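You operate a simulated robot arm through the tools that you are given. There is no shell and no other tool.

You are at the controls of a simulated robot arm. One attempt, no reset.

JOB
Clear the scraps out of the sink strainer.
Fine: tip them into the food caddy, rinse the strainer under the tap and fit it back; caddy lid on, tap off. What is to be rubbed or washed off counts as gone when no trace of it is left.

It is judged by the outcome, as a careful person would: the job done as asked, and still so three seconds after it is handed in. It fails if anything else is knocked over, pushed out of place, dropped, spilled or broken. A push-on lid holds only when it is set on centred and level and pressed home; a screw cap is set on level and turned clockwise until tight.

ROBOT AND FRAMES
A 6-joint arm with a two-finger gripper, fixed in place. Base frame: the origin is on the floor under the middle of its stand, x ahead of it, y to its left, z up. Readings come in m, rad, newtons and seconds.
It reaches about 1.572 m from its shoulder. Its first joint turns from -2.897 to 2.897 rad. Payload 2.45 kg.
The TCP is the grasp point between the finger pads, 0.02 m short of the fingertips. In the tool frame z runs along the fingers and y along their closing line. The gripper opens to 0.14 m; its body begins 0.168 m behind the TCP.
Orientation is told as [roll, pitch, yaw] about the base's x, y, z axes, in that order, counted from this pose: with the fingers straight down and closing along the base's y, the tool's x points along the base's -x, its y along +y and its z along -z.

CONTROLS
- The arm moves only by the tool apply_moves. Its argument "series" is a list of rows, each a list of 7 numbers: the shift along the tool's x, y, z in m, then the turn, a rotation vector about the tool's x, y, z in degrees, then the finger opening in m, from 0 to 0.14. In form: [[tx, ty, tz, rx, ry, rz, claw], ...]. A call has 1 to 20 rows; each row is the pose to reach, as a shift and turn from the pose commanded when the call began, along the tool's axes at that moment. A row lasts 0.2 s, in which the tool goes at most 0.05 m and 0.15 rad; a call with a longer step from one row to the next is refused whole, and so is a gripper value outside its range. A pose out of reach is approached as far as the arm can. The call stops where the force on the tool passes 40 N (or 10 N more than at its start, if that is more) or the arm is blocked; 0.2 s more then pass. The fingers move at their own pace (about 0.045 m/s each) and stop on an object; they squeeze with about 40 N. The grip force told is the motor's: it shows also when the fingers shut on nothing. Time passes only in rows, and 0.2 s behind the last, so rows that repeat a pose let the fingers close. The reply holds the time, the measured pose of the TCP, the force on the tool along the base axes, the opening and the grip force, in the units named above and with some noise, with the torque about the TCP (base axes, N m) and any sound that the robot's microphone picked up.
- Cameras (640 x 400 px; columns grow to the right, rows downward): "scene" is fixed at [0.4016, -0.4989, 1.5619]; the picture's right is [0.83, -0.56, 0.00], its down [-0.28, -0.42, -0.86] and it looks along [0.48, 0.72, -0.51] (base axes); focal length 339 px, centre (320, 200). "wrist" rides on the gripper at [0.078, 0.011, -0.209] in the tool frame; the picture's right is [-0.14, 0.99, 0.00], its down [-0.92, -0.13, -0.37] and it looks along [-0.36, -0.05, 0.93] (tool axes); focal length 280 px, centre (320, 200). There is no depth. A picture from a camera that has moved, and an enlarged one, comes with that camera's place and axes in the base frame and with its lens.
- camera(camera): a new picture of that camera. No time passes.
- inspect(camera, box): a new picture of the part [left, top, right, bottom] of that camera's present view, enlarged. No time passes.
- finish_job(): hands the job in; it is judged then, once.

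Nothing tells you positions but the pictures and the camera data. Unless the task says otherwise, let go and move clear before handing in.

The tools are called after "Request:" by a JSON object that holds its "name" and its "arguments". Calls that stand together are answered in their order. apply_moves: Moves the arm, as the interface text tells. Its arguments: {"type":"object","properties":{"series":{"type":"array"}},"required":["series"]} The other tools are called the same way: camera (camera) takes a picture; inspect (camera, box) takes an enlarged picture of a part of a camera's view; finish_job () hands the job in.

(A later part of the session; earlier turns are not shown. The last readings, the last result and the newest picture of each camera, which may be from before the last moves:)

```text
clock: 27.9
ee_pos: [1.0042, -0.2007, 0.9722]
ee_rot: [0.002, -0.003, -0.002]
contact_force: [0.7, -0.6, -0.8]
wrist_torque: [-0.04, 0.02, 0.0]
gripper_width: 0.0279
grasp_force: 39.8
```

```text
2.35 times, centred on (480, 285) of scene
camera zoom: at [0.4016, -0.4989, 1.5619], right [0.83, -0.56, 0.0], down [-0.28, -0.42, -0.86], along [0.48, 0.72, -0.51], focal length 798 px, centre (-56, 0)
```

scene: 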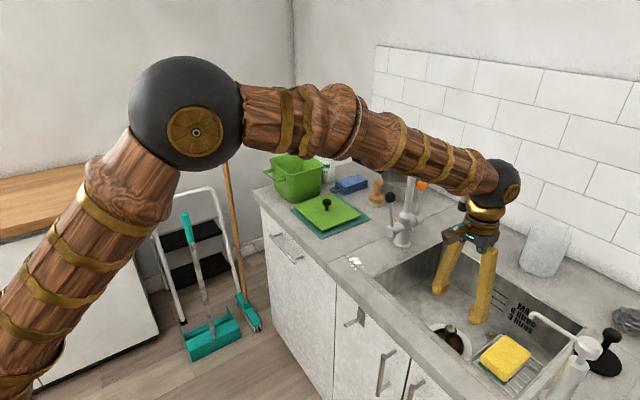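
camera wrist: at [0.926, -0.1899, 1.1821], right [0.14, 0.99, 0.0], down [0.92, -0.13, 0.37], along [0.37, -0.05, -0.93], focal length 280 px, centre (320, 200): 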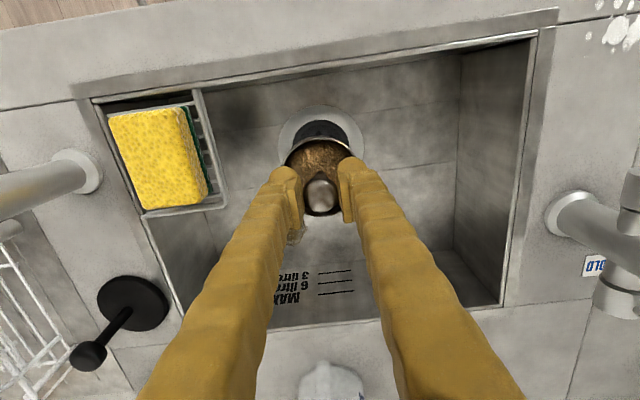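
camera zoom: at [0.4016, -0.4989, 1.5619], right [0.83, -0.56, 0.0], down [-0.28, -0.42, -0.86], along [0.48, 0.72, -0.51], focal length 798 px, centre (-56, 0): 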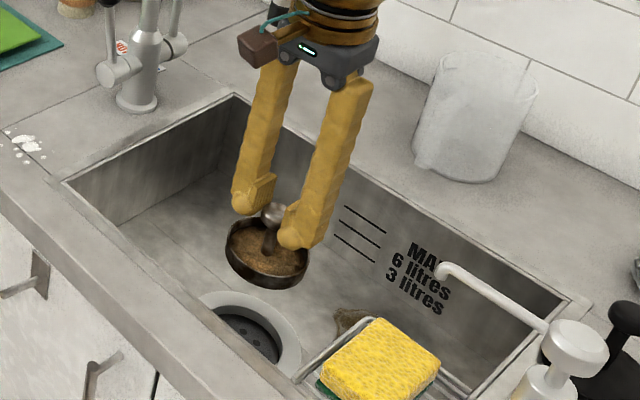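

The strainer is lifted clean with its scraps; it's a shallow cup with a knob post. I'll raise it clear of the tap and carry it level towards the caddy.

Request:
{"name": "apply_moves", "arguments": {"series": [[0, 0, -0.02, 0, 0, 0, 0.01], [0, 0, -0.05, 0, 0, 0, 0.01], [0, 0, -0.08, 0, 0, 0, 0.01], [0.01, 0, -0.115, 0, 0, 0, 0.01], [0.03, 0, -0.15, 0, 0, 0, 0.01], [0.05, 0, -0.185, 0, 0, 0, 0.01], [0.07, 0, -0.22, 0, 0, 0, 0.01], [0.08, 0.01, -0.255, 0, 0, 0, 0.01], [0.085, 0.03, -0.285, 0, 0, 0, 0.01], [0.085, 0.06, -0.3, 0, 0, 0, 0.01], [0.085, 0.1, -0.305, 0, 0, 0, 0.01], [0.085, 0.14, -0.305, 0, 0, 0, 0.01], [0.085, 0.18, -0.305, 0, 0, 0, 0.01], [0.085, 0.22, -0.305, 0, 0, 0, 0.01], [0.085, 0.26, -0.305, 0, 0, 0, 0.01], [0.085, 0.3, -0.305, 0, 0, 0, 0.01], [0.085, 0.34, -0.305, 0, 0, 0, 0.01], [0.085, 0.37, -0.305, 0, 0, 0, 0.01]]}}

Request:
{"name": "camera", "arguments": {"camera": "scene"}}

Request:
{"name": "camera", "arguments": {"camera": "wrist"}}

```text
clock: 31.7
ee_pos: [0.9195, 0.1716, 1.2787]
ee_rot: [0.003, -0.003, -0.001]
contact_force: [-0.4, 0.5, -0.7]
wrist_torque: [0.02, -0.01, 0.01]
gripper_width: 0.0281
grasp_force: 39.3
```

```text
taken
```

scene: 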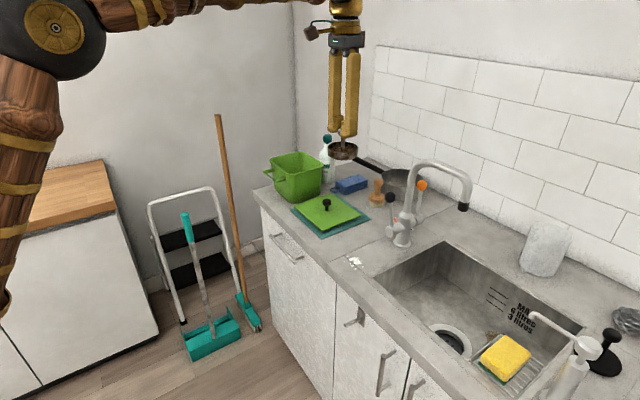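

```text
taken
camera wrist: at [0.842, 0.1834, 1.4878], right [0.14, 0.99, 0.0], down [0.92, -0.13, 0.37], along [0.37, -0.05, -0.93], focal length 280 px, centre (320, 200)
```

wrist: 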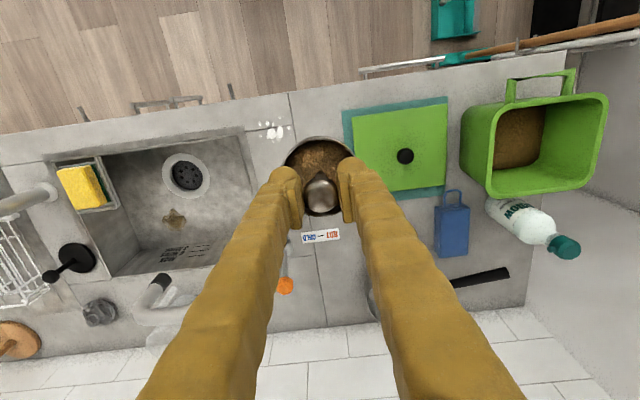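

Strainer is level with scraps inside. I'll continue to above the caddy opening at (0.985, 0.505).

Request:
{"name": "apply_moves", "arguments": {"series": [[0, 0.02, 0, 0, 0, 0, 0.01], [-0.005, 0.055, 0, 0, 0, 0, 0.01], [-0.015, 0.09, 0, 0, 0, 0, 0.01], [-0.025, 0.125, 0, 0, 0, 0, 0.01], [-0.035, 0.16, 0, 0, 0, 0, 0.01], [-0.045, 0.195, 0, 0, 0, 0, 0.01], [-0.055, 0.23, 0, 0, 0, 0, 0.01], [-0.06, 0.265, 0, 0, 0, 0, 0.01], [-0.065, 0.3, 0, 0, 0, 0, 0.01], [-0.0655, 0.325, 0, 0, 0, 0, 0.01], [-0.0655, 0.333, 0.01, 0, 0, 0, 0.01], [-0.0655, 0.333, 0.03, 0, 0, 0, 0.01], [-0.0655, 0.333, 0.05, 0, 0, 0, 0.01], [-0.0655, 0.333, 0.055, 0, 0, 0, 0.01]]}}

Request:
{"name": "camera", "arguments": {"camera": "wrist"}}

Request:
{"name": "inspect", "arguments": {"camera": "scene", "box": [230, 60, 390, 220]}}

```text
clock: 34.7
ee_pos: [0.9868, 0.5022, 1.2226]
ee_rot: [-0.002, -0.004, -0.003]
contact_force: [-0.6, -0.9, 0.1]
wrist_torque: [0.03, 0.0, -0.02]
gripper_width: 0.0283
grasp_force: 40.1
out of reach, approached as far as the arm can: row 9, 10, 11, 12
```

```text
taken
camera wrist: at [0.9073, 0.5136, 1.4321], right [0.14, 0.99, 0.0], down [0.92, -0.13, 0.37], along [0.37, -0.05, -0.93], focal length 280 px, centre (320, 200)
```

wrist: 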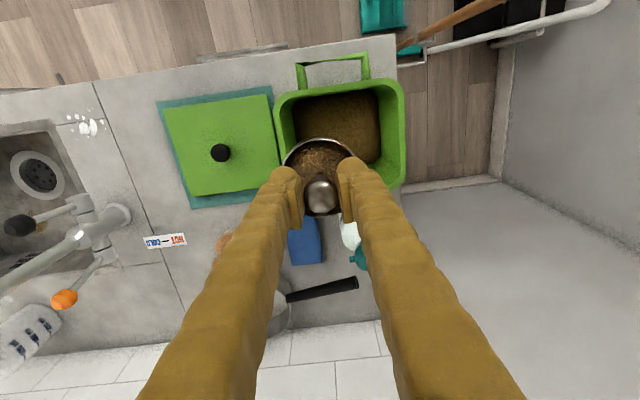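

```text
2.50 times, centred on (310, 140) of scene
camera zoom: at [0.4016, -0.4989, 1.5619], right [0.83, -0.56, 0.0], down [-0.28, -0.42, -0.86], along [0.48, 0.72, -0.51], focal length 848 px, centre (345, 350)
```

zoom: 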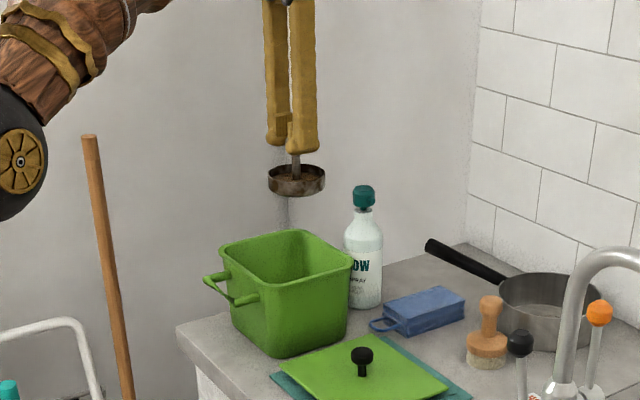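

The strainer hangs level above the caddy opening. I'll start tilting about the x-axis (fingers swinging to point +y), first 40°.

Request:
{"name": "apply_moves", "arguments": {"series": [[0, 0, 0, -8, 0, 0, 0.01], [0, 0, 0, -16, 0, 0, 0.01], [0, 0, 0, -24, 0, 0, 0.01], [0, 0, 0, -32, 0, 0, 0.01], [0, 0, 0, -40, 0, 0, 0.01]]}}

Request:
{"name": "camera", "arguments": {"camera": "scene"}}

Request:
{"name": "camera", "arguments": {"camera": "wrist"}}

```text
clock: 35.9
ee_pos: [0.9854, 0.504, 1.2239]
ee_rot: [0.702, -0.002, -0.001]
contact_force: [0.3, 0.8, -0.5]
wrist_torque: [-0.06, 0.0, -0.01]
gripper_width: 0.0276
grasp_force: 39.8
```

```text
taken
```

scene: 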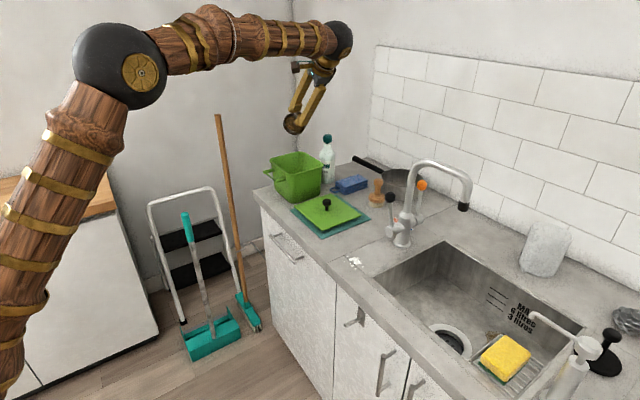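

```text
taken
camera wrist: at [0.9068, 0.377, 1.3908], right [0.14, 0.76, 0.64], down [0.92, -0.34, 0.2], along [0.37, 0.56, -0.74], focal length 280 px, centre (320, 200)
```

wrist: 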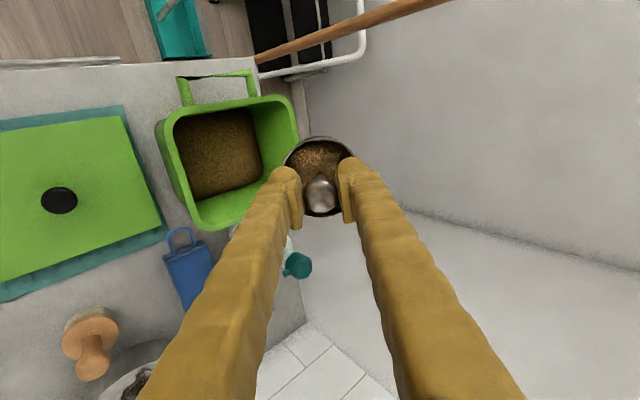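

Scraps still held at 40°. Continuing the tilt to 90° and a bit past.

Request:
{"name": "apply_moves", "arguments": {"series": [[0, 0, 0, -8, 0, 0, 0.01], [0, 0, 0, -16, 0, 0, 0.01], [0, 0, 0, -24, 0, 0, 0.01], [0, 0, 0, -32, 0, 0, 0.01], [0, 0, 0, -40, 0, 0, 0.01], [0, 0, 0, -48, 0, 0, 0.01], [0, 0, 0, -50, 0, 0, 0.01]]}}

Request:
{"name": "camera", "arguments": {"camera": "scene"}}

Request:
{"name": "camera", "arguments": {"camera": "wrist"}}

Request:
{"name": "inspect", "arguments": {"camera": "scene", "box": [230, 60, 390, 220]}}

```text
clock: 37.5
ee_pos: [0.9866, 0.5019, 1.2239]
ee_rot: [1.572, -0.004, -0.002]
contact_force: [0.1, -0.2, -0.1]
wrist_torque: [-0.06, 0.0, 0.01]
gripper_width: 0.0281
grasp_force: 39.9
```

```text
taken
```

scene: 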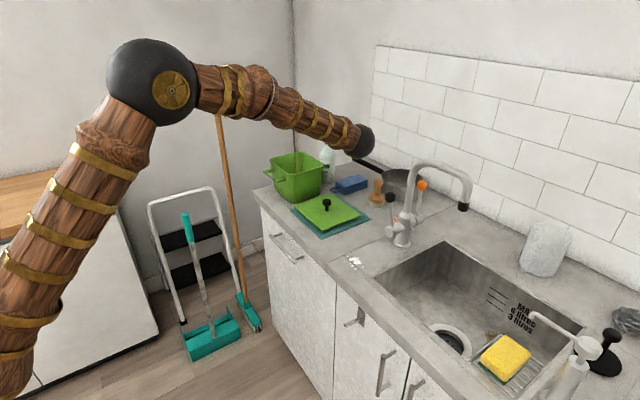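

```text
taken
camera wrist: at [0.9078, 0.2936, 1.2344], right [0.13, 0.0, 0.99], down [0.92, -0.37, -0.12], along [0.37, 0.93, -0.05], focal length 280 px, centre (320, 200)
```

wrist: 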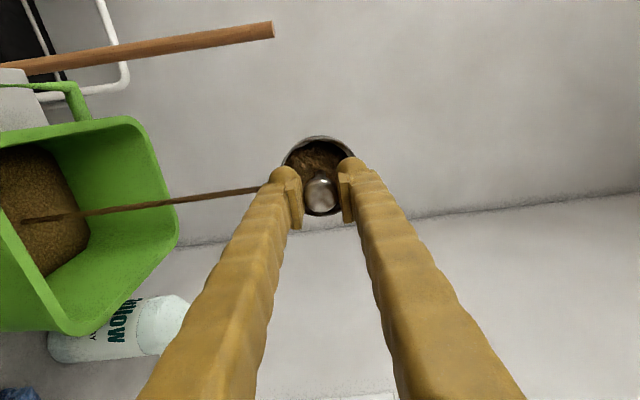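

```text
2.50 times, centred on (310, 140) of scene
camera zoom: at [0.4016, -0.4989, 1.5619], right [0.83, -0.56, 0.0], down [-0.28, -0.42, -0.86], along [0.48, 0.72, -0.51], focal length 848 px, centre (345, 350)
```

zoom: 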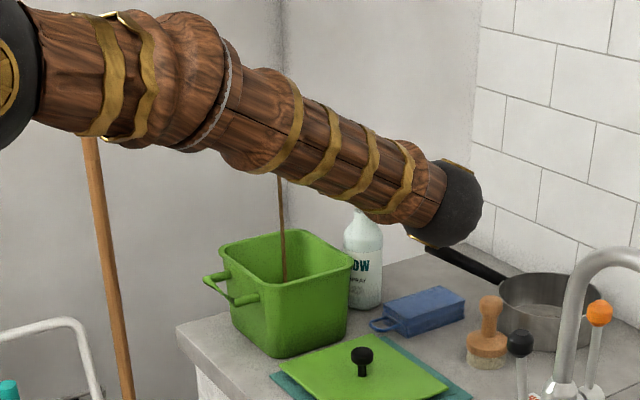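

Scraps are pouring as a stream straight into the caddy. I'll hold and tilt further to let it finish.

Request:
{"name": "apply_moves", "arguments": {"series": [[0, 0, 0, 0, 0, 0, 0.01], [0, 0, 0, 0, 0, 0, 0.01], [0, 0, 0, 0, 0, 0, 0.01], [0, 0, 0, 0, 0, 0, 0.01], [0, 0, 0, -5, 0, 0, 0.01], [0, 0, 0, -10, 0, 0, 0.01], [0, 0, 0, -15, 0, 0, 0.01], [0, 0, 0, -20, 0, 0, 0.01]]}}

Request:
{"name": "camera", "arguments": {"camera": "wrist"}}

Request:
{"name": "inspect", "arguments": {"camera": "scene", "box": [230, 60, 390, 220]}}

```text
clock: 39.3
ee_pos: [0.9849, 0.5013, 1.2241]
ee_rot: [1.922, -0.003, 0.0]
contact_force: [-0.2, -0.7, -0.1]
wrist_torque: [-0.07, 0.03, 0.03]
gripper_width: 0.0279
grasp_force: 39.4
```

```text
taken
camera wrist: at [0.9079, 0.303, 1.1623], right [0.13, -0.34, 0.93], down [0.92, -0.3, -0.24], along [0.36, 0.89, 0.27], focal length 280 px, centre (320, 200)
```

wrist: 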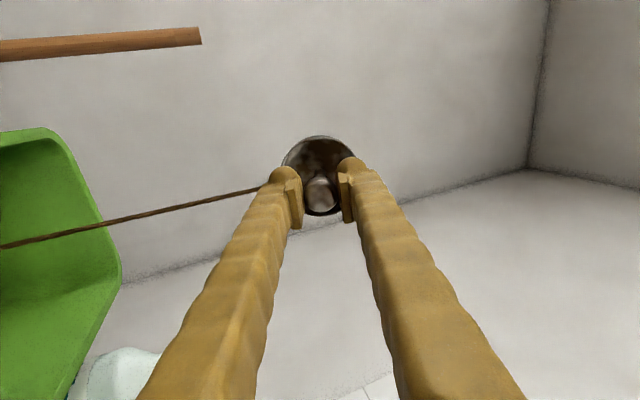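

```text
2.50 times, centred on (310, 140) of scene
camera zoom: at [0.4016, -0.4989, 1.5619], right [0.83, -0.56, 0.0], down [-0.28, -0.42, -0.86], along [0.48, 0.72, -0.51], focal length 848 px, centre (345, 350)
```

zoom: 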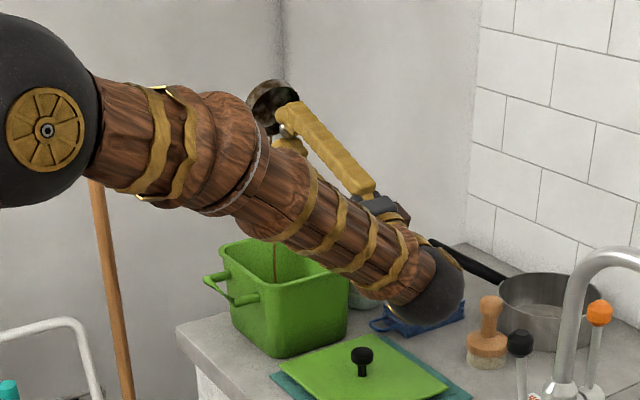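

Almost empty; still trickling into the caddy. I'll hold a bit longer.

Request:
{"name": "apply_moves", "arguments": {"series": [[0, 0, 0, 0, 0, 0, 0.01], [0, 0, 0, 0, 0, 0, 0.01], [0, 0, 0, 0, 0, 0, 0.01], [0, 0, 0, 0, 0, 0, 0.01], [0, 0, 0, 0, 0, 0, 0.01], [0, 0, 0, 0, 0, 0, 0.01], [0, 0, 0, 0, 0, 0, 0.01], [0, 0, 0, 0, 0, 0, 0.01]]}}

Request:
{"name": "camera", "arguments": {"camera": "wrist"}}

Request:
{"name": "inspect", "arguments": {"camera": "wrist", "box": [260, 120, 380, 230]}}

Request:
{"name": "inspect", "arguments": {"camera": "scene", "box": [230, 60, 390, 220]}}

```text
clock: 41.1
ee_pos: [0.9854, 0.503, 1.2234]
ee_rot: [1.919, -0.004, -0.002]
contact_force: [-0.8, 0.5, 0.6]
wrist_torque: [-0.01, -0.01, -0.02]
gripper_width: 0.0278
grasp_force: 39.9
```

```text
taken
camera wrist: at [0.908, 0.303, 1.162], right [0.13, -0.34, 0.93], down [0.92, -0.3, -0.24], along [0.36, 0.89, 0.27], focal length 280 px, centre (320, 200)
```

wrist: 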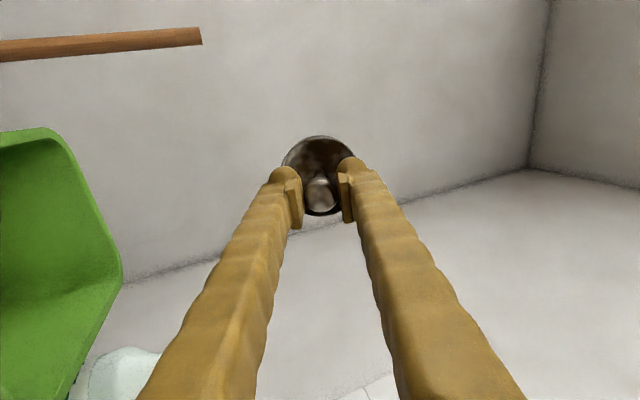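

```text
3.64 times, centred on (320, 175) of wrist
camera zoom: at [0.908, 0.303, 1.162], right [0.13, -0.34, 0.93], down [0.92, -0.3, -0.24], along [0.36, 0.89, 0.27], focal length 1020 px, centre (320, 291)
```

zoom: 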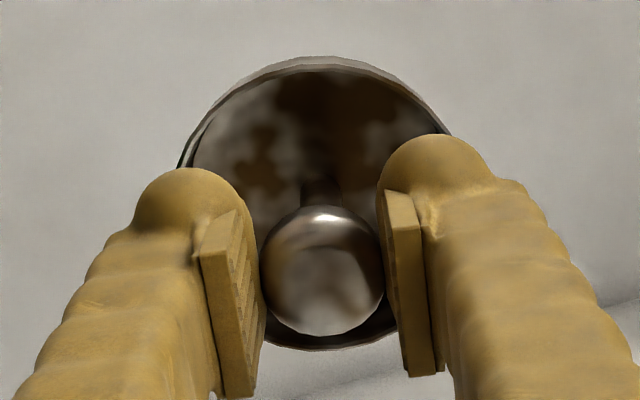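

```text
2.50 times, centred on (310, 140) of scene
camera zoom: at [0.4016, -0.4989, 1.5619], right [0.83, -0.56, 0.0], down [-0.28, -0.42, -0.86], along [0.48, 0.72, -0.51], focal length 848 px, centre (345, 350)
```

zoom: 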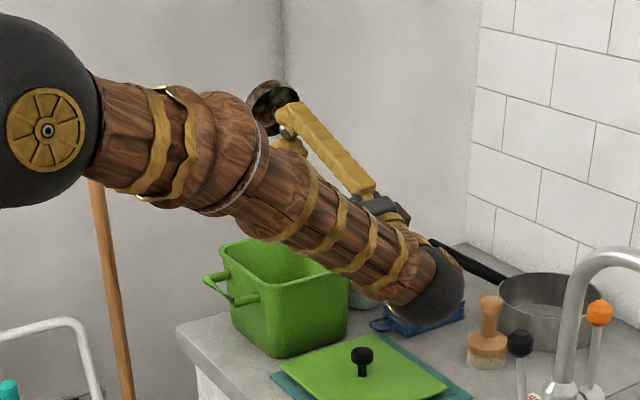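

The scraps are out; only brown stains remain in the cup. I'll rotate back to level over the caddy.

Request:
{"name": "apply_moves", "arguments": {"series": [[0, 0, 0, 8, 0, 0, 0.01], [0, 0, 0, 16, 0, 0, 0.01], [0, 0, 0, 24, 0, 0, 0.01], [0, 0, 0, 32, 0, 0, 0.01], [0, 0, 0, 40, 0, 0, 0.01], [0, 0, 0, 48, 0, 0, 0.01], [0, 0, 0, 56, 0, 0, 0.01], [0, 0, 0, 64, 0, 0, 0.01], [0, 0, 0, 72, 0, 0, 0.01], [0, 0, 0, 80, 0, 0, 0.01], [0, 0, 0, 88, 0, 0, 0.01], [0, 0, 0, 96, 0, 0, 0.01], [0, 0, 0, 104, 0, 0, 0.01], [0, 0, 0, 110, 0, 0, 0.01], [0, 0, 0, 110, 0, 0, 0.01]]}}

Request:
{"name": "camera", "arguments": {"camera": "wrist"}}

Request:
{"name": "camera", "arguments": {"camera": "scene"}}

```text
clock: 44.3
ee_pos: [0.9852, 0.503, 1.2236]
ee_rot: [0.001, -0.003, -0.003]
contact_force: [0.3, 0.1, -0.6]
wrist_torque: [0.01, 0.0, 0.01]
gripper_width: 0.0277
grasp_force: 40.1
```

```text
taken
camera wrist: at [0.9072, 0.5146, 1.4332], right [0.14, 0.99, 0.0], down [0.92, -0.13, 0.37], along [0.37, -0.05, -0.93], focal length 280 px, centre (320, 200)
```

wrist: 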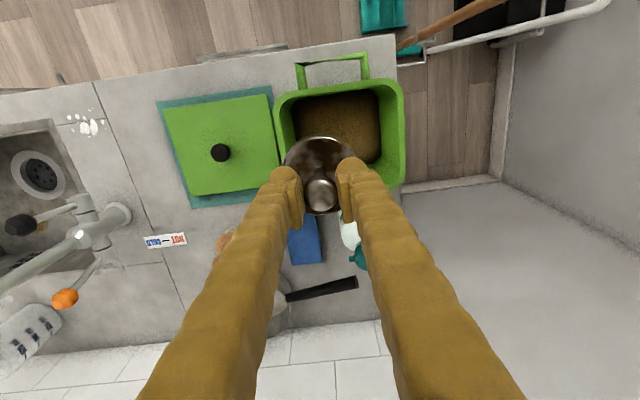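

```text
taken
```

scene: 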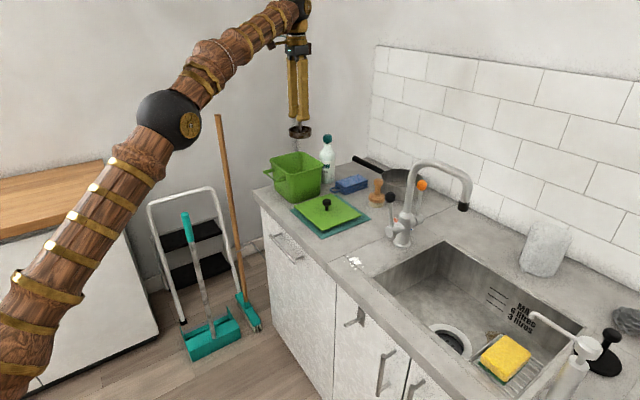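

Request:
{"name": "inspect", "arguments": {"camera": "scene", "box": [260, 100, 350, 210]}}

Request:
{"name": "inspect", "arguments": {"camera": "wrist", "box": [250, 60, 430, 220]}}

```text
3.64 times, centred on (305, 155) of scene
camera zoom: at [0.4016, -0.4989, 1.5619], right [0.83, -0.56, 0.0], down [-0.28, -0.42, -0.86], along [0.48, 0.72, -0.51], focal length 1234 px, centre (374, 364)
```

zoom: 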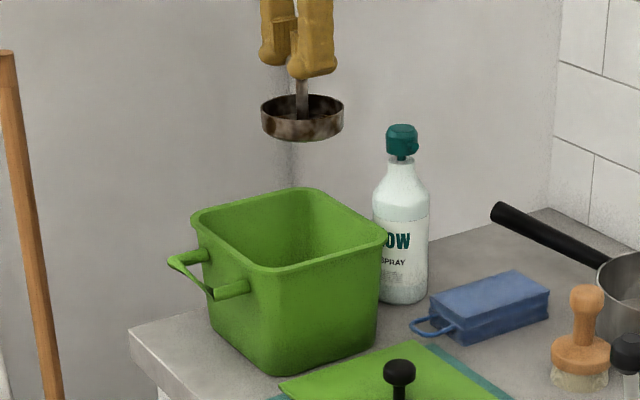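

```text
2.50 times, centred on (340, 140) of wrist
camera zoom: at [0.9072, 0.5146, 1.4332], right [0.14, 0.99, 0.0], down [0.92, -0.13, 0.37], along [0.37, -0.05, -0.93], focal length 701 px, centre (270, 350)
```

zoom: 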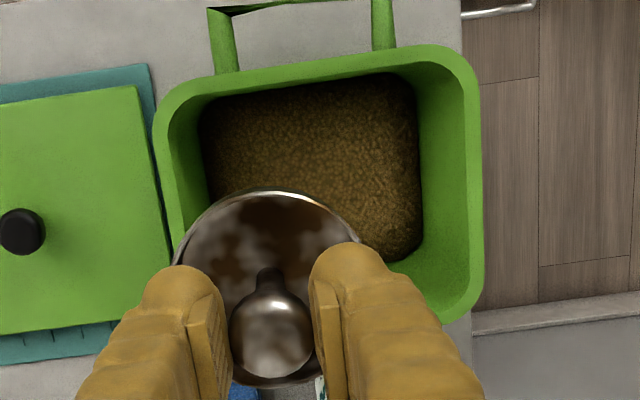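

The cup's inside and outside carry brown stains. Now back to the sink by the same high path.

Request:
{"name": "apply_moves", "arguments": {"series": [[0.01, -0.03, -0.005, 0, 0, 0, 0.01], [0.03, -0.07, -0.01, 0, 0, 0, 0.01], [0.05, -0.11, -0.02, 0, 0, 0, 0.01], [0.065, -0.15, -0.03, 0, 0, 0, 0.01], [0.065, -0.195, -0.04, 0, 0, 0, 0.01], [0.065, -0.24, -0.05, 0, 0, 0, 0.01], [0.065, -0.285, -0.055, 0, 0, 0, 0.01], [0.065, -0.33, -0.055, 0, 0, 0, 0.01], [0.065, -0.375, -0.055, 0, 0, 0, 0.01], [0.065, -0.42, -0.055, 0, 0, 0, 0.01], [0.065, -0.465, -0.055, 0, 0, 0, 0.01], [0.065, -0.51, -0.055, 0, 0, 0, 0.01], [0.065, -0.555, -0.055, 0, 0, 0, 0.01], [0.065, -0.6, -0.055, 0, 0, 0, 0.01], [0.065, -0.645, -0.055, 0, 0, 0, 0.01], [0.065, -0.69, -0.055, 0, 0, 0, 0.01], [0.065, -0.7032, -0.05, 0, 0, 0, 0.01]]}}

Request:
{"name": "camera", "arguments": {"camera": "wrist"}}

Request:
{"name": "camera", "arguments": {"camera": "scene"}}

```text
clock: 47.9
ee_pos: [0.9217, -0.1996, 1.2725]
ee_rot: [0.003, -0.003, -0.001]
contact_force: [0.5, 0.7, -0.7]
wrist_torque: [-0.02, 0.01, -0.03]
gripper_width: 0.0278
grasp_force: 40.2
```

```text
taken
camera wrist: at [0.8423, -0.1888, 1.4826], right [0.14, 0.99, 0.0], down [0.92, -0.13, 0.37], along [0.37, -0.05, -0.93], focal length 280 px, centre (320, 200)
```

wrist: 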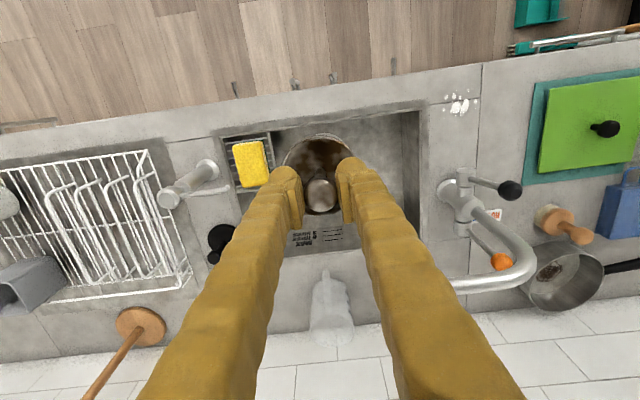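

```text
taken
```

scene: 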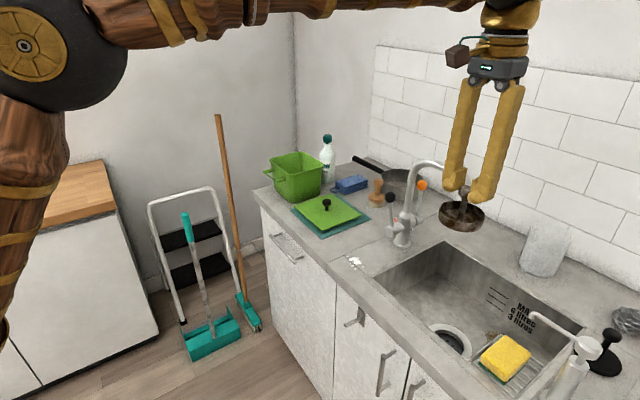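

Now I'll descend over the drain to a check height.

Request:
{"name": "apply_moves", "arguments": {"series": [[-0.015, -0.0005, 0.04, 0, 0, 0, 0.01], [-0.03, -0.0005, 0.08, 0, 0, 0, 0.01], [-0.045, -0.0005, 0.12, 0, 0, 0, 0.01], [-0.06, -0.0005, 0.16, 0, 0, 0, 0.01], [-0.07, -0.0005, 0.2, 0, 0, 0, 0.01], [-0.08, -0.0005, 0.24, 0, 0, 0, 0.01], [-0.0836, -0.0005, 0.28, 0, 0, 0, 0.01], [-0.0836, -0.0005, 0.32, 0, 0, 0, 0.01], [-0.0836, -0.0005, 0.36, 0, 0, 0, 0.01], [-0.0836, -0.0005, 0.385, 0, 0, 0, 0.01], [-0.0836, -0.0005, 0.385, 0, 0, 0, 0.01]]}}

Request:
{"name": "camera", "arguments": {"camera": "wrist"}}

Request:
{"name": "inspect", "arguments": {"camera": "scene", "box": [400, 240, 540, 370]}}

```text
clock: 50.3
ee_pos: [1.005, -0.201, 0.8875]
ee_rot: [0.002, -0.005, 0.0]
contact_force: [0.3, -0.1, -1.0]
wrist_torque: [-0.03, -0.02, 0.01]
gripper_width: 0.0278
grasp_force: 39.5
```

```text
taken
camera wrist: at [0.9268, -0.1897, 1.0966], right [0.14, 0.99, 0.0], down [0.92, -0.13, 0.37], along [0.37, -0.05, -0.93], focal length 280 px, centre (320, 200)
```

wrist: 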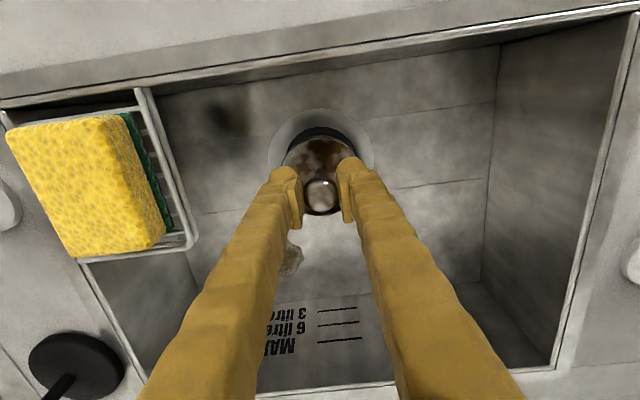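

```text
3.08 times, centred on (470, 305) of scene
camera zoom: at [0.4016, -0.4989, 1.5619], right [0.83, -0.56, 0.0], down [-0.28, -0.42, -0.86], along [0.48, 0.72, -0.51], focal length 1044 px, centre (-142, -123)
```

zoom: 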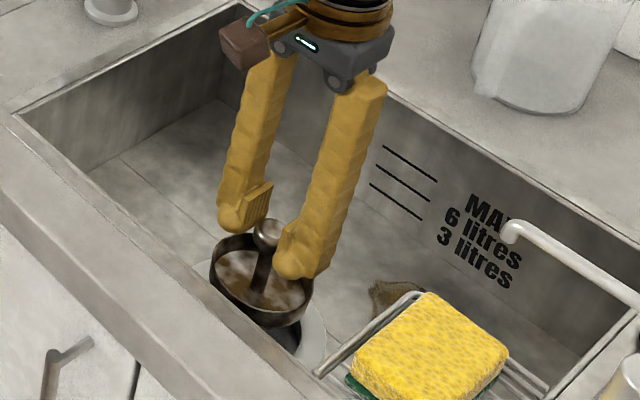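

Cup is aligned over the drain. By my bookkeeping the exact fitted pose is +0.7 mm y, +0.9 mm x and 55 mm down; lowering slowly.

Request:
{"name": "apply_moves", "arguments": {"series": [[-0.0009, 0.0007, 0.015, 0, 0, 0, 0.01], [-0.0009, 0.0007, 0.03, 0, 0, 0, 0.01], [-0.0009, 0.0007, 0.038, 0, 0, 0, 0.01], [-0.0009, 0.0007, 0.044, 0, 0, 0, 0.01], [-0.0009, 0.0007, 0.049, 0, 0, 0, 0.01], [-0.0009, 0.0007, 0.053, 0, 0, 0, 0.01], [-0.0009, 0.0007, 0.055, 0, 0, 0, 0.01]]}}

Request:
{"name": "camera", "arguments": {"camera": "wrist"}}

Request:
{"name": "inspect", "arguments": {"camera": "scene", "box": [400, 260, 520, 380]}}

```text
clock: 51.9
ee_pos: [1.0055, -0.201, 0.836]
ee_rot: [-0.001, -0.004, 0.001]
contact_force: [-4.8, -0.4, 18.0]
wrist_torque: [0.08, -0.19, 0.01]
gripper_width: 0.0278
grasp_force: 40.0
```

```text
taken
camera wrist: at [0.9277, -0.189, 1.0437], right [0.14, 0.99, 0.0], down [0.92, -0.13, 0.37], along [0.37, -0.05, -0.93], focal length 280 px, centre (320, 200)
```

wrist: 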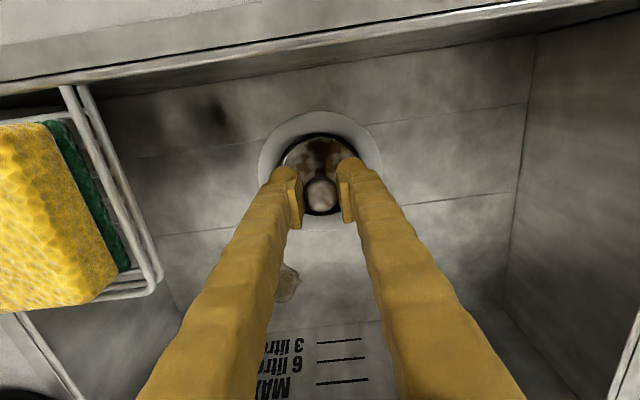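

```text
3.33 times, centred on (460, 320) of scene
camera zoom: at [0.4016, -0.4989, 1.5619], right [0.83, -0.56, 0.0], down [-0.28, -0.42, -0.86], along [0.48, 0.72, -0.51], focal length 1131 px, centre (-147, -200)
```

zoom: 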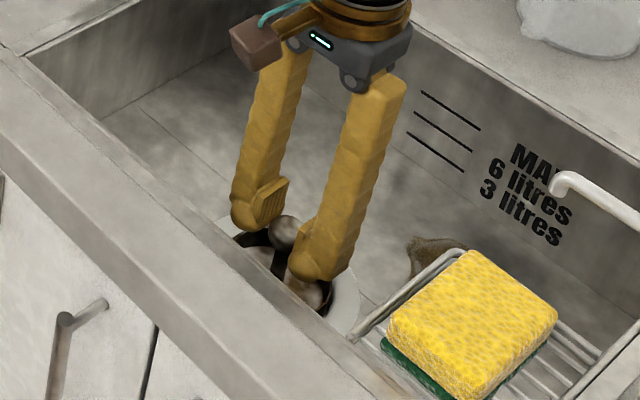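

The strainer is back in the drain recess (contact felt). I'll let go and rise a little to verify.

Request:
{"name": "apply_moves", "arguments": {"series": [[0, 0, -0.003, 0, 0, 0, 0.01], [0, 0, -0.003, 0, 0, 0, 0.03], [0, 0, -0.003, 0, 0, 0, 0.05], [0, 0, -0.003, 0, 0, 0, 0.08], [0, 0, -0.003, 0, 0, 0, 0.08], [0, 0, -0.03, 0, 0, 0, 0.08], [0, 0, -0.07, 0, 0, 0, 0.08], [0, 0, -0.11, 0, 0, 0, 0.08]]}}

Request:
{"name": "inspect", "arguments": {"camera": "wrist", "box": [260, 100, 390, 200]}}

Request:
{"name": "inspect", "arguments": {"camera": "scene", "box": [400, 260, 520, 380]}}

```text
clock: 53.7
ee_pos: [1.0055, -0.2014, 0.944]
ee_rot: [0.003, -0.001, 0.0]
contact_force: [-0.3, -0.4, -0.1]
wrist_torque: [0.03, -0.02, -0.01]
gripper_width: 0.0798
grasp_force: 0.1
```

```text
4.00 times, centred on (325, 150) of wrist
camera zoom: at [0.9269, -0.1909, 1.1537], right [0.14, 0.99, 0.0], down [0.92, -0.13, 0.37], along [0.37, -0.05, -0.93], focal length 1122 px, centre (300, 400)
```

zoom: 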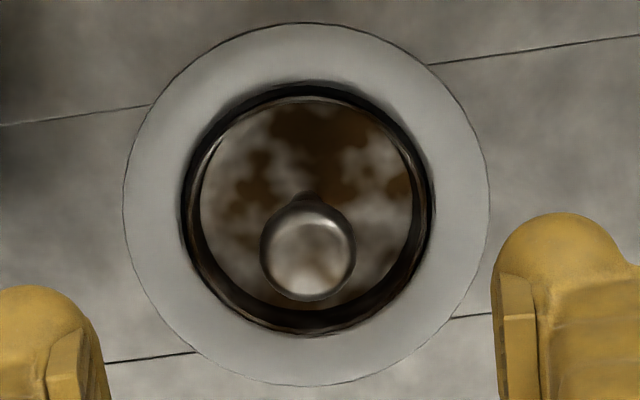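

```text
3.33 times, centred on (460, 320) of scene
camera zoom: at [0.4016, -0.4989, 1.5619], right [0.83, -0.56, 0.0], down [-0.28, -0.42, -0.86], along [0.48, 0.72, -0.51], focal length 1131 px, centre (-147, -200)
```

zoom: 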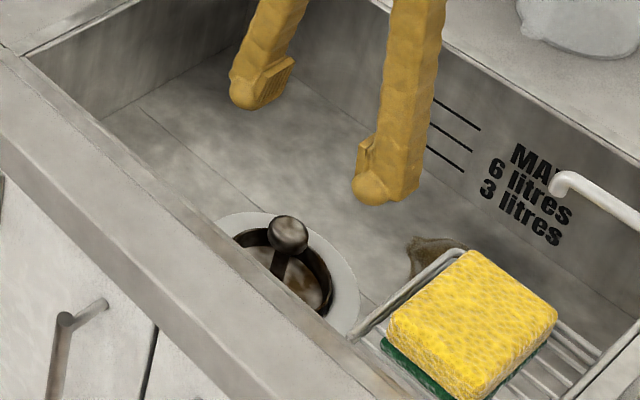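

The strainer sits neatly in the drain again. Next is the tap: I'll rise, close the fingers, back off in x and tilt the tool to face the tap for a good look at the levers.

Request:
{"name": "apply_moves", "arguments": {"series": [[0, 0, -0.04, 0, 0, 0, 0.06], [0.01, 0, -0.08, 0, 0, 0, 0.04], [0.03, 0, -0.12, 0, 0, 0, 0.02], [0.06, 0, -0.15, 0, 0, 0, 0], [0.09, 0, -0.18, 0, 0, 0, 0], [0.12, 0.01, -0.2, 0, 0, 0, 0], [0.15, 0.03, -0.22, 0, 0, 0, 0], [0.17, 0.06, -0.23, 0, 0, 0, 0], [0.18, 0.1, -0.23, 0, 0, 0, 0], [0.18, 0.14, -0.23, 0, 0, 0, 0], [0.18, 0.18, -0.23, 0, 0, 0, 0], [0.18, 0.2, -0.23, 0, -8, 0, 0], [0.18, 0.2, -0.23, 0, -16, 0, 0], [0.18, 0.2, -0.23, 0, -24, 0, 0], [0.18, 0.2, -0.23, 0, -32, 0, 0], [0.18, 0.2, -0.23, 0, -40, 0, 0], [0.18, 0.2, -0.23, 0, -45, 0, 0]]}}

Request:
{"name": "camera", "arguments": {"camera": "wrist"}}

Request:
{"name": "camera", "arguments": {"camera": "scene"}}

```text
clock: 57.3
ee_pos: [0.825, 0.0, 1.1723]
ee_rot: [0.001, -0.789, -0.001]
contact_force: [0.4, 1.4, -0.4]
wrist_torque: [0.03, 0.01, 0.0]
gripper_width: 0.0003
grasp_force: 29.5
```

```text
taken
camera wrist: at [0.622, 0.0114, 1.2639], right [0.1, 0.99, 0.1], down [0.39, -0.13, 0.91], along [0.92, -0.05, -0.39], focal length 280 px, centre (320, 200)
```

wrist: 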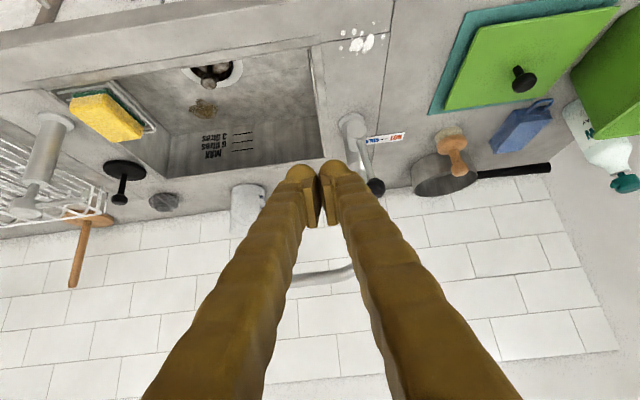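

```text
taken
```

scene: 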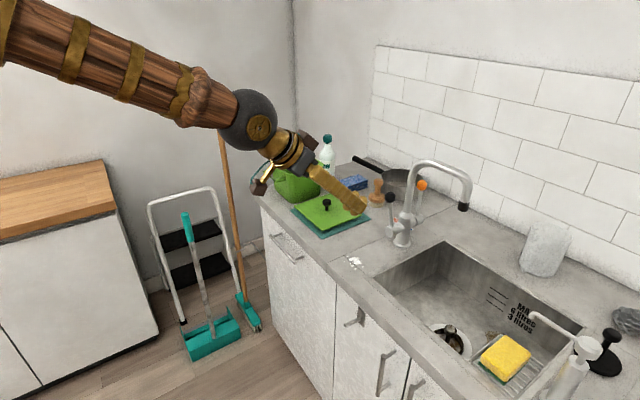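

Request:
{"name": "inspect", "arguments": {"camera": "wrist", "box": [320, 100, 430, 210]}}

Request:
{"name": "inspect", "arguments": {"camera": "scene", "box": [340, 150, 480, 260]}}

```text
3.64 times, centred on (375, 155) of wrist
camera zoom: at [0.622, 0.0114, 1.2639], right [0.1, 0.99, 0.1], down [0.39, -0.13, 0.91], along [0.92, -0.05, -0.39], focal length 1020 px, centre (120, 364)
```

zoom: 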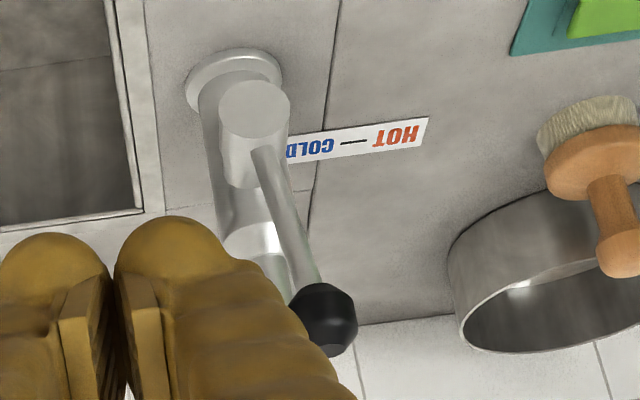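

```text
3.64 times, centred on (410, 205) of scene
camera zoom: at [0.4016, -0.4989, 1.5619], right [0.83, -0.56, 0.0], down [-0.28, -0.42, -0.86], along [0.48, 0.72, -0.51], focal length 1234 px, centre (-7, 182)
```

zoom: 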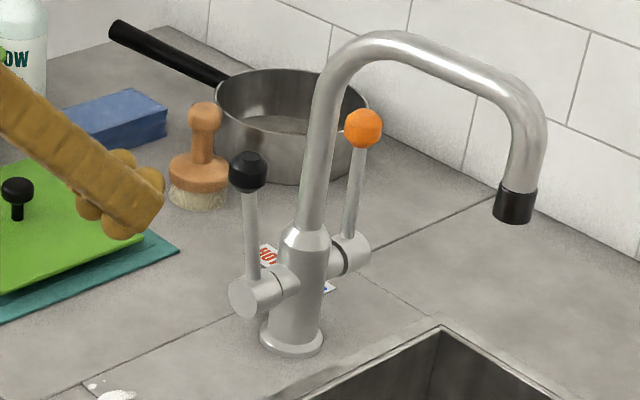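

The black lever stands nearly upright (knob ≈ (1.024, 0.072, 1.08)). With fingers closed and tilted 45°, I'll come alongside it on the -y side, then push gently +y.

Request:
{"name": "apply_moves", "arguments": {"series": [[-0.012, -0.005, 0.04, 0, 0, 0, 0], [-0.024, -0.005, 0.08, 0, 0, 0, 0], [-0.035, -0.005, 0.12, 0, 0, 0, 0], [-0.047, -0.005, 0.16, 0, 0, 0, 0], [-0.056, -0.005, 0.19, 0, 0, 0, 0], [-0.0587, -0.005, 0.2029, 0, 0, 0, 0], [-0.0587, -0.005, 0.2029, 0, 0, 0, 0]]}}

Request:
{"name": "camera", "arguments": {"camera": "wrist"}}

Request:
{"name": "inspect", "arguments": {"camera": "scene", "box": [340, 150, 480, 260]}}

```text
clock: 58.9
ee_pos: [1.0092, -0.0057, 1.071]
ee_rot: [0.0, -0.79, -0.001]
contact_force: [0.3, 0.9, 0.7]
wrist_torque: [0.04, -0.05, -0.01]
gripper_width: 0.0001
grasp_force: 29.6
```

```text
taken
camera wrist: at [0.8071, 0.0057, 1.1629], right [0.1, 0.99, 0.1], down [0.39, -0.13, 0.91], along [0.92, -0.05, -0.4], focal length 280 px, centre (320, 200)
```

wrist: 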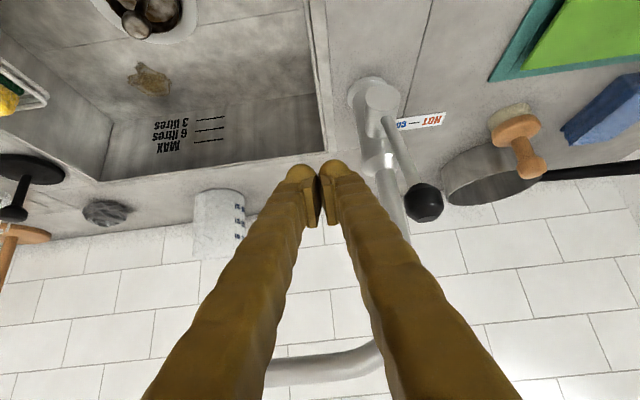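

```text
3.64 times, centred on (410, 205) of scene
camera zoom: at [0.4016, -0.4989, 1.5619], right [0.83, -0.56, 0.0], down [-0.28, -0.42, -0.86], along [0.48, 0.72, -0.51], focal length 1234 px, centre (-7, 182)
```

zoom: 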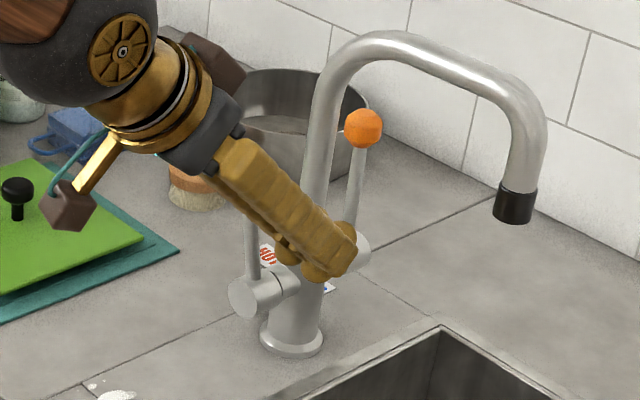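

I'm alongside the lever. Pushing slowly towards +y and watching force and picture.

Request:
{"name": "apply_moves", "arguments": {"series": [[0, 0.015, 0, 0, 0, 0, 0], [0, 0.025, 0, 0, 0, 0, 0], [0, 0.035, 0, 0, 0, 0, 0], [0, 0.042, 0, 0, 0, 0, 0], [0, 0.048, 0, 0, 0, 0, 0], [0, 0.054, 0, 0, 0, 0, 0]]}}

Request:
{"name": "camera", "arguments": {"camera": "wrist"}}

Request:
{"name": "camera", "arguments": {"camera": "scene"}}

```text
clock: 60.3
ee_pos: [1.011, 0.0485, 1.0706]
ee_rot: [0.002, -0.789, -0.001]
contact_force: [-0.9, -0.7, -0.5]
wrist_torque: [-0.01, -0.01, 0.02]
gripper_width: 0.0
grasp_force: 29.6
```

```text
taken
camera wrist: at [0.8078, 0.06, 1.1633], right [0.1, 0.99, 0.1], down [0.39, -0.13, 0.91], along [0.92, -0.05, -0.4], focal length 280 px, centre (320, 200)
```

wrist: 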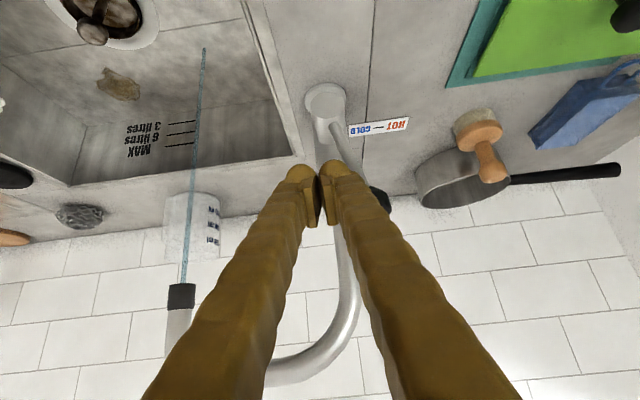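

```text
taken
```

scene: 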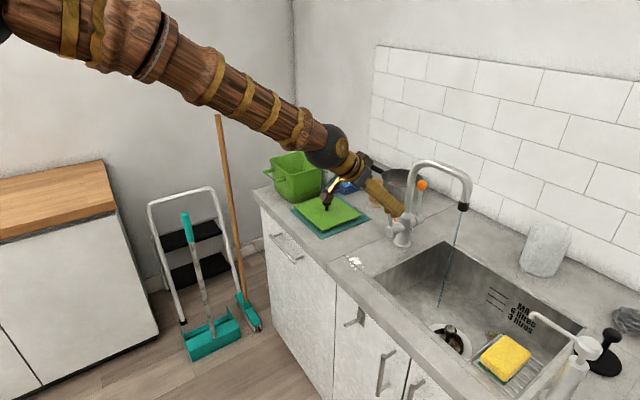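

Water is flowing in a thin stream. I'll open it a little more and look.

Request:
{"name": "apply_moves", "arguments": {"series": [[0, 0.008, 0, 0, 0, 0, 0], [0, 0.016, 0, 0, 0, 0, 0], [0, 0.024, 0, 0, 0, 0, 0]]}}

Request:
{"name": "camera", "arguments": {"camera": "wrist"}}

Request:
{"name": "inspect", "arguments": {"camera": "scene", "box": [360, 150, 520, 370]}}

```text
clock: 61.1
ee_pos: [1.0104, 0.0733, 1.0715]
ee_rot: [0.0, -0.789, -0.002]
contact_force: [0.2, -0.5, 0.2]
wrist_torque: [-0.01, -0.01, -0.01]
gripper_width: 0.0
grasp_force: 28.9
```

```text
taken
camera wrist: at [0.8078, 0.0842, 1.164], right [0.1, 0.99, 0.1], down [0.39, -0.13, 0.91], along [0.92, -0.05, -0.4], focal length 280 px, centre (320, 200)
```

wrist: 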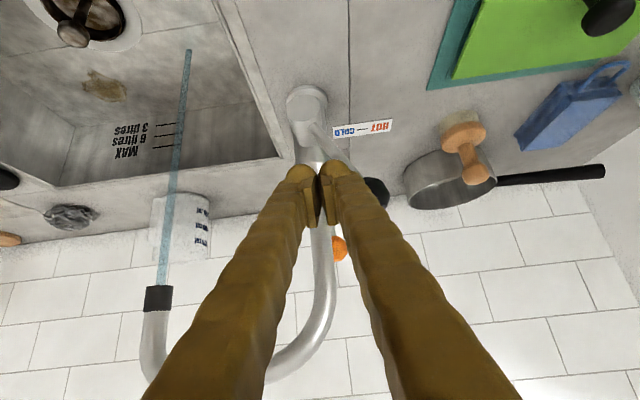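

```text
1.82 times, centred on (440, 260) of scene
camera zoom: at [0.4016, -0.4989, 1.5619], right [0.83, -0.56, 0.0], down [-0.28, -0.42, -0.86], along [0.48, 0.72, -0.51], focal length 617 px, centre (102, 91)
```

zoom: 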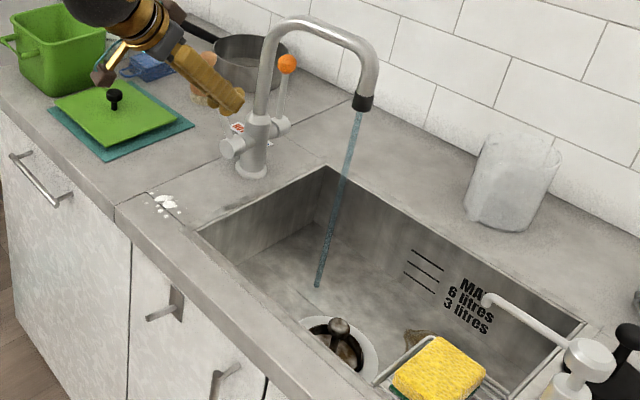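

A good moderate stream falls at about (1.094, -0.107). Now I'll back away from the lever (first -y, then out), return the tool to vertical and go over the strainer.

Request:
{"name": "apply_moves", "arguments": {"series": [[0, -0.02, 0, 0, 0, 0, 0], [0, -0.04, 0, 0, 0, 0, 0], [0.01, -0.06, -0.04, 0, 0, 0, 0], [0.02, -0.07, -0.08, 0, 0, 0, 0], [0.03, -0.08, -0.12, 0, 0, 0, 0.02], [0.03, -0.09, -0.16, 0, 0, 0, 0.04], [0.03, -0.1, -0.19, 0, 0, 0, 0.06]]}}

Request:
{"name": "camera", "arguments": {"camera": "wrist"}}

Request:
{"name": "camera", "arguments": {"camera": "scene"}}

```text
clock: 62.7
ee_pos: [0.8555, -0.0272, 1.186]
ee_rot: [0.003, -0.79, -0.001]
contact_force: [-1.2, 0.8, -0.1]
wrist_torque: [0.01, -0.03, 0.0]
gripper_width: 0.0602
grasp_force: 0.0
```

```text
taken
camera wrist: at [0.6534, -0.0152, 1.2782], right [0.1, 0.99, 0.1], down [0.39, -0.13, 0.91], along [0.92, -0.05, -0.4], focal length 280 px, centre (320, 200)
```

wrist: 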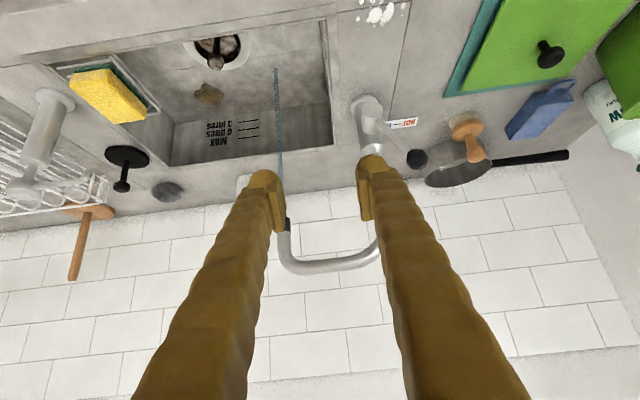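

```text
taken
```

scene: 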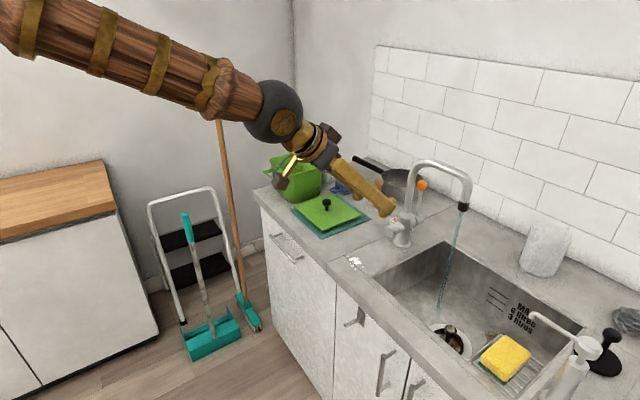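

Request:
{"name": "apply_moves", "arguments": {"series": [[0, -0.03, 0, 0, 8, 0, 0.08], [0, -0.06, 0, 0, 16, 0, 0.08], [0, -0.09, 0, 0, 24, 0, 0.08], [0, -0.12, 0, 0, 32, 0, 0.08], [0, -0.15, 0, 0, 40, 0, 0.08], [0, -0.172, 0, 0, 45, 0, 0.08], [0, -0.172, 0, 0, 45, 0, 0.08]]}}

```text
clock: 64.3
ee_pos: [0.8527, -0.2008, 1.184]
ee_rot: [0.0, -0.002, -0.001]
contact_force: [-0.4, 0.2, -0.6]
wrist_torque: [-0.01, 0.0, 0.0]
gripper_width: 0.0802
grasp_force: 0.0
```

Tool is vertical again. Descending to the strainer knob.

Request:
{"name": "apply_moves", "arguments": {"series": [[-0.04, 0, 0.01, 0, 0, 0, 0.08], [-0.08, 0, 0.02, 0, 0, 0, 0.08], [-0.11, 0, 0.05, 0, 0, 0, 0.08], [-0.13, 0, 0.09, 0, 0, 0, 0.08], [-0.145, 0, 0.13, 0, 0, 0, 0.08], [-0.153, 0, 0.17, 0, 0, 0, 0.08], [-0.153, 0, 0.21, 0, 0, 0, 0.08], [-0.153, 0, 0.25, 0, 0, 0, 0.08], [-0.153, 0, 0.29, 0, 0, 0, 0.08], [-0.153, 0, 0.32, 0, 0, 0, 0.08], [-0.153, 0, 0.349, 0, 0, 0, 0.08], [-0.153, 0, 0.349, 0, 0, 0, 0.08]]}}

Request:
{"name": "camera", "arguments": {"camera": "wrist"}}

Request:
{"name": "inspect", "arguments": {"camera": "scene", "box": [400, 200, 540, 380]}}

```text
clock: 66.9
ee_pos: [1.0101, -0.1997, 0.835]
ee_rot: [0.001, -0.005, -0.001]
contact_force: [0.8, -0.2, -0.6]
wrist_torque: [-0.01, -0.01, 0.01]
gripper_width: 0.08
grasp_force: 0.0
```

```text
taken
camera wrist: at [0.9316, -0.1873, 1.0443], right [0.14, 0.99, 0.0], down [0.92, -0.13, 0.37], along [0.37, -0.05, -0.93], focal length 280 px, centre (320, 200)
```

wrist: 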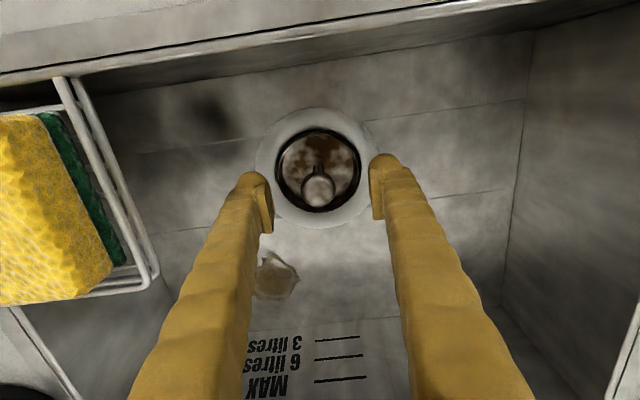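

```text
2.22 times, centred on (470, 290) of scene
camera zoom: at [0.4016, -0.4989, 1.5619], right [0.83, -0.56, 0.0], down [-0.28, -0.42, -0.86], along [0.48, 0.72, -0.51], focal length 754 px, centre (-13, 0)
```

zoom: 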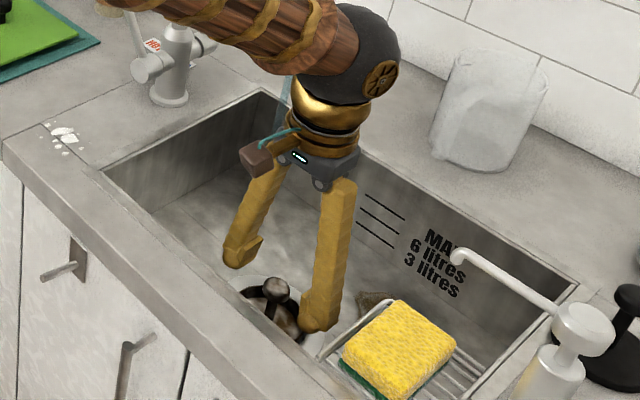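

Centred to within 5 mm; small correction and close.

Request:
{"name": "apply_moves", "arguments": {"series": [[0.0045, -0.0008, 0.0, 0, 0, 0, 0.07], [0.0045, -0.0008, 0.0, 0, 0, 0, 0.05], [0.0045, -0.0008, 0.0, 0, 0, 0, 0.03], [0.0045, -0.0008, 0.0, 0, 0, 0, 0.01], [0.0045, -0.0008, 0.0, 0, 0, 0, 0.01], [0.0045, -0.0008, 0.0, 0, 0, 0, 0.01]]}}

Request:
{"name": "camera", "arguments": {"camera": "wrist"}}

```text
clock: 68.3
ee_pos: [1.005, -0.1996, 0.8359]
ee_rot: [0.002, -0.002, -0.001]
contact_force: [-0.3, 0.5, 0.7]
wrist_torque: [0.01, -0.02, -0.03]
gripper_width: 0.0279
grasp_force: 39.7
```

```text
taken
camera wrist: at [0.9262, -0.1883, 1.0445], right [0.14, 0.99, 0.0], down [0.92, -0.13, 0.37], along [0.37, -0.05, -0.93], focal length 280 px, centre (320, 200)
```

wrist: 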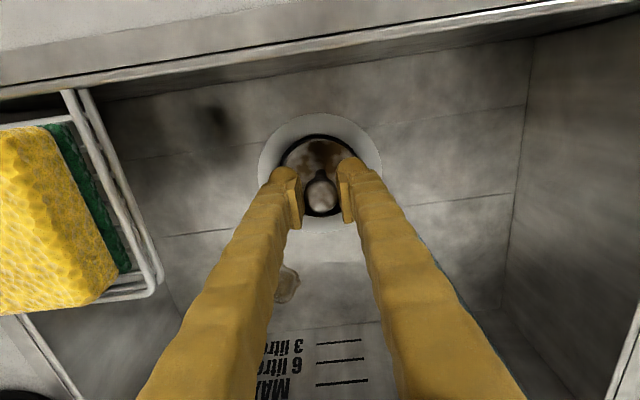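

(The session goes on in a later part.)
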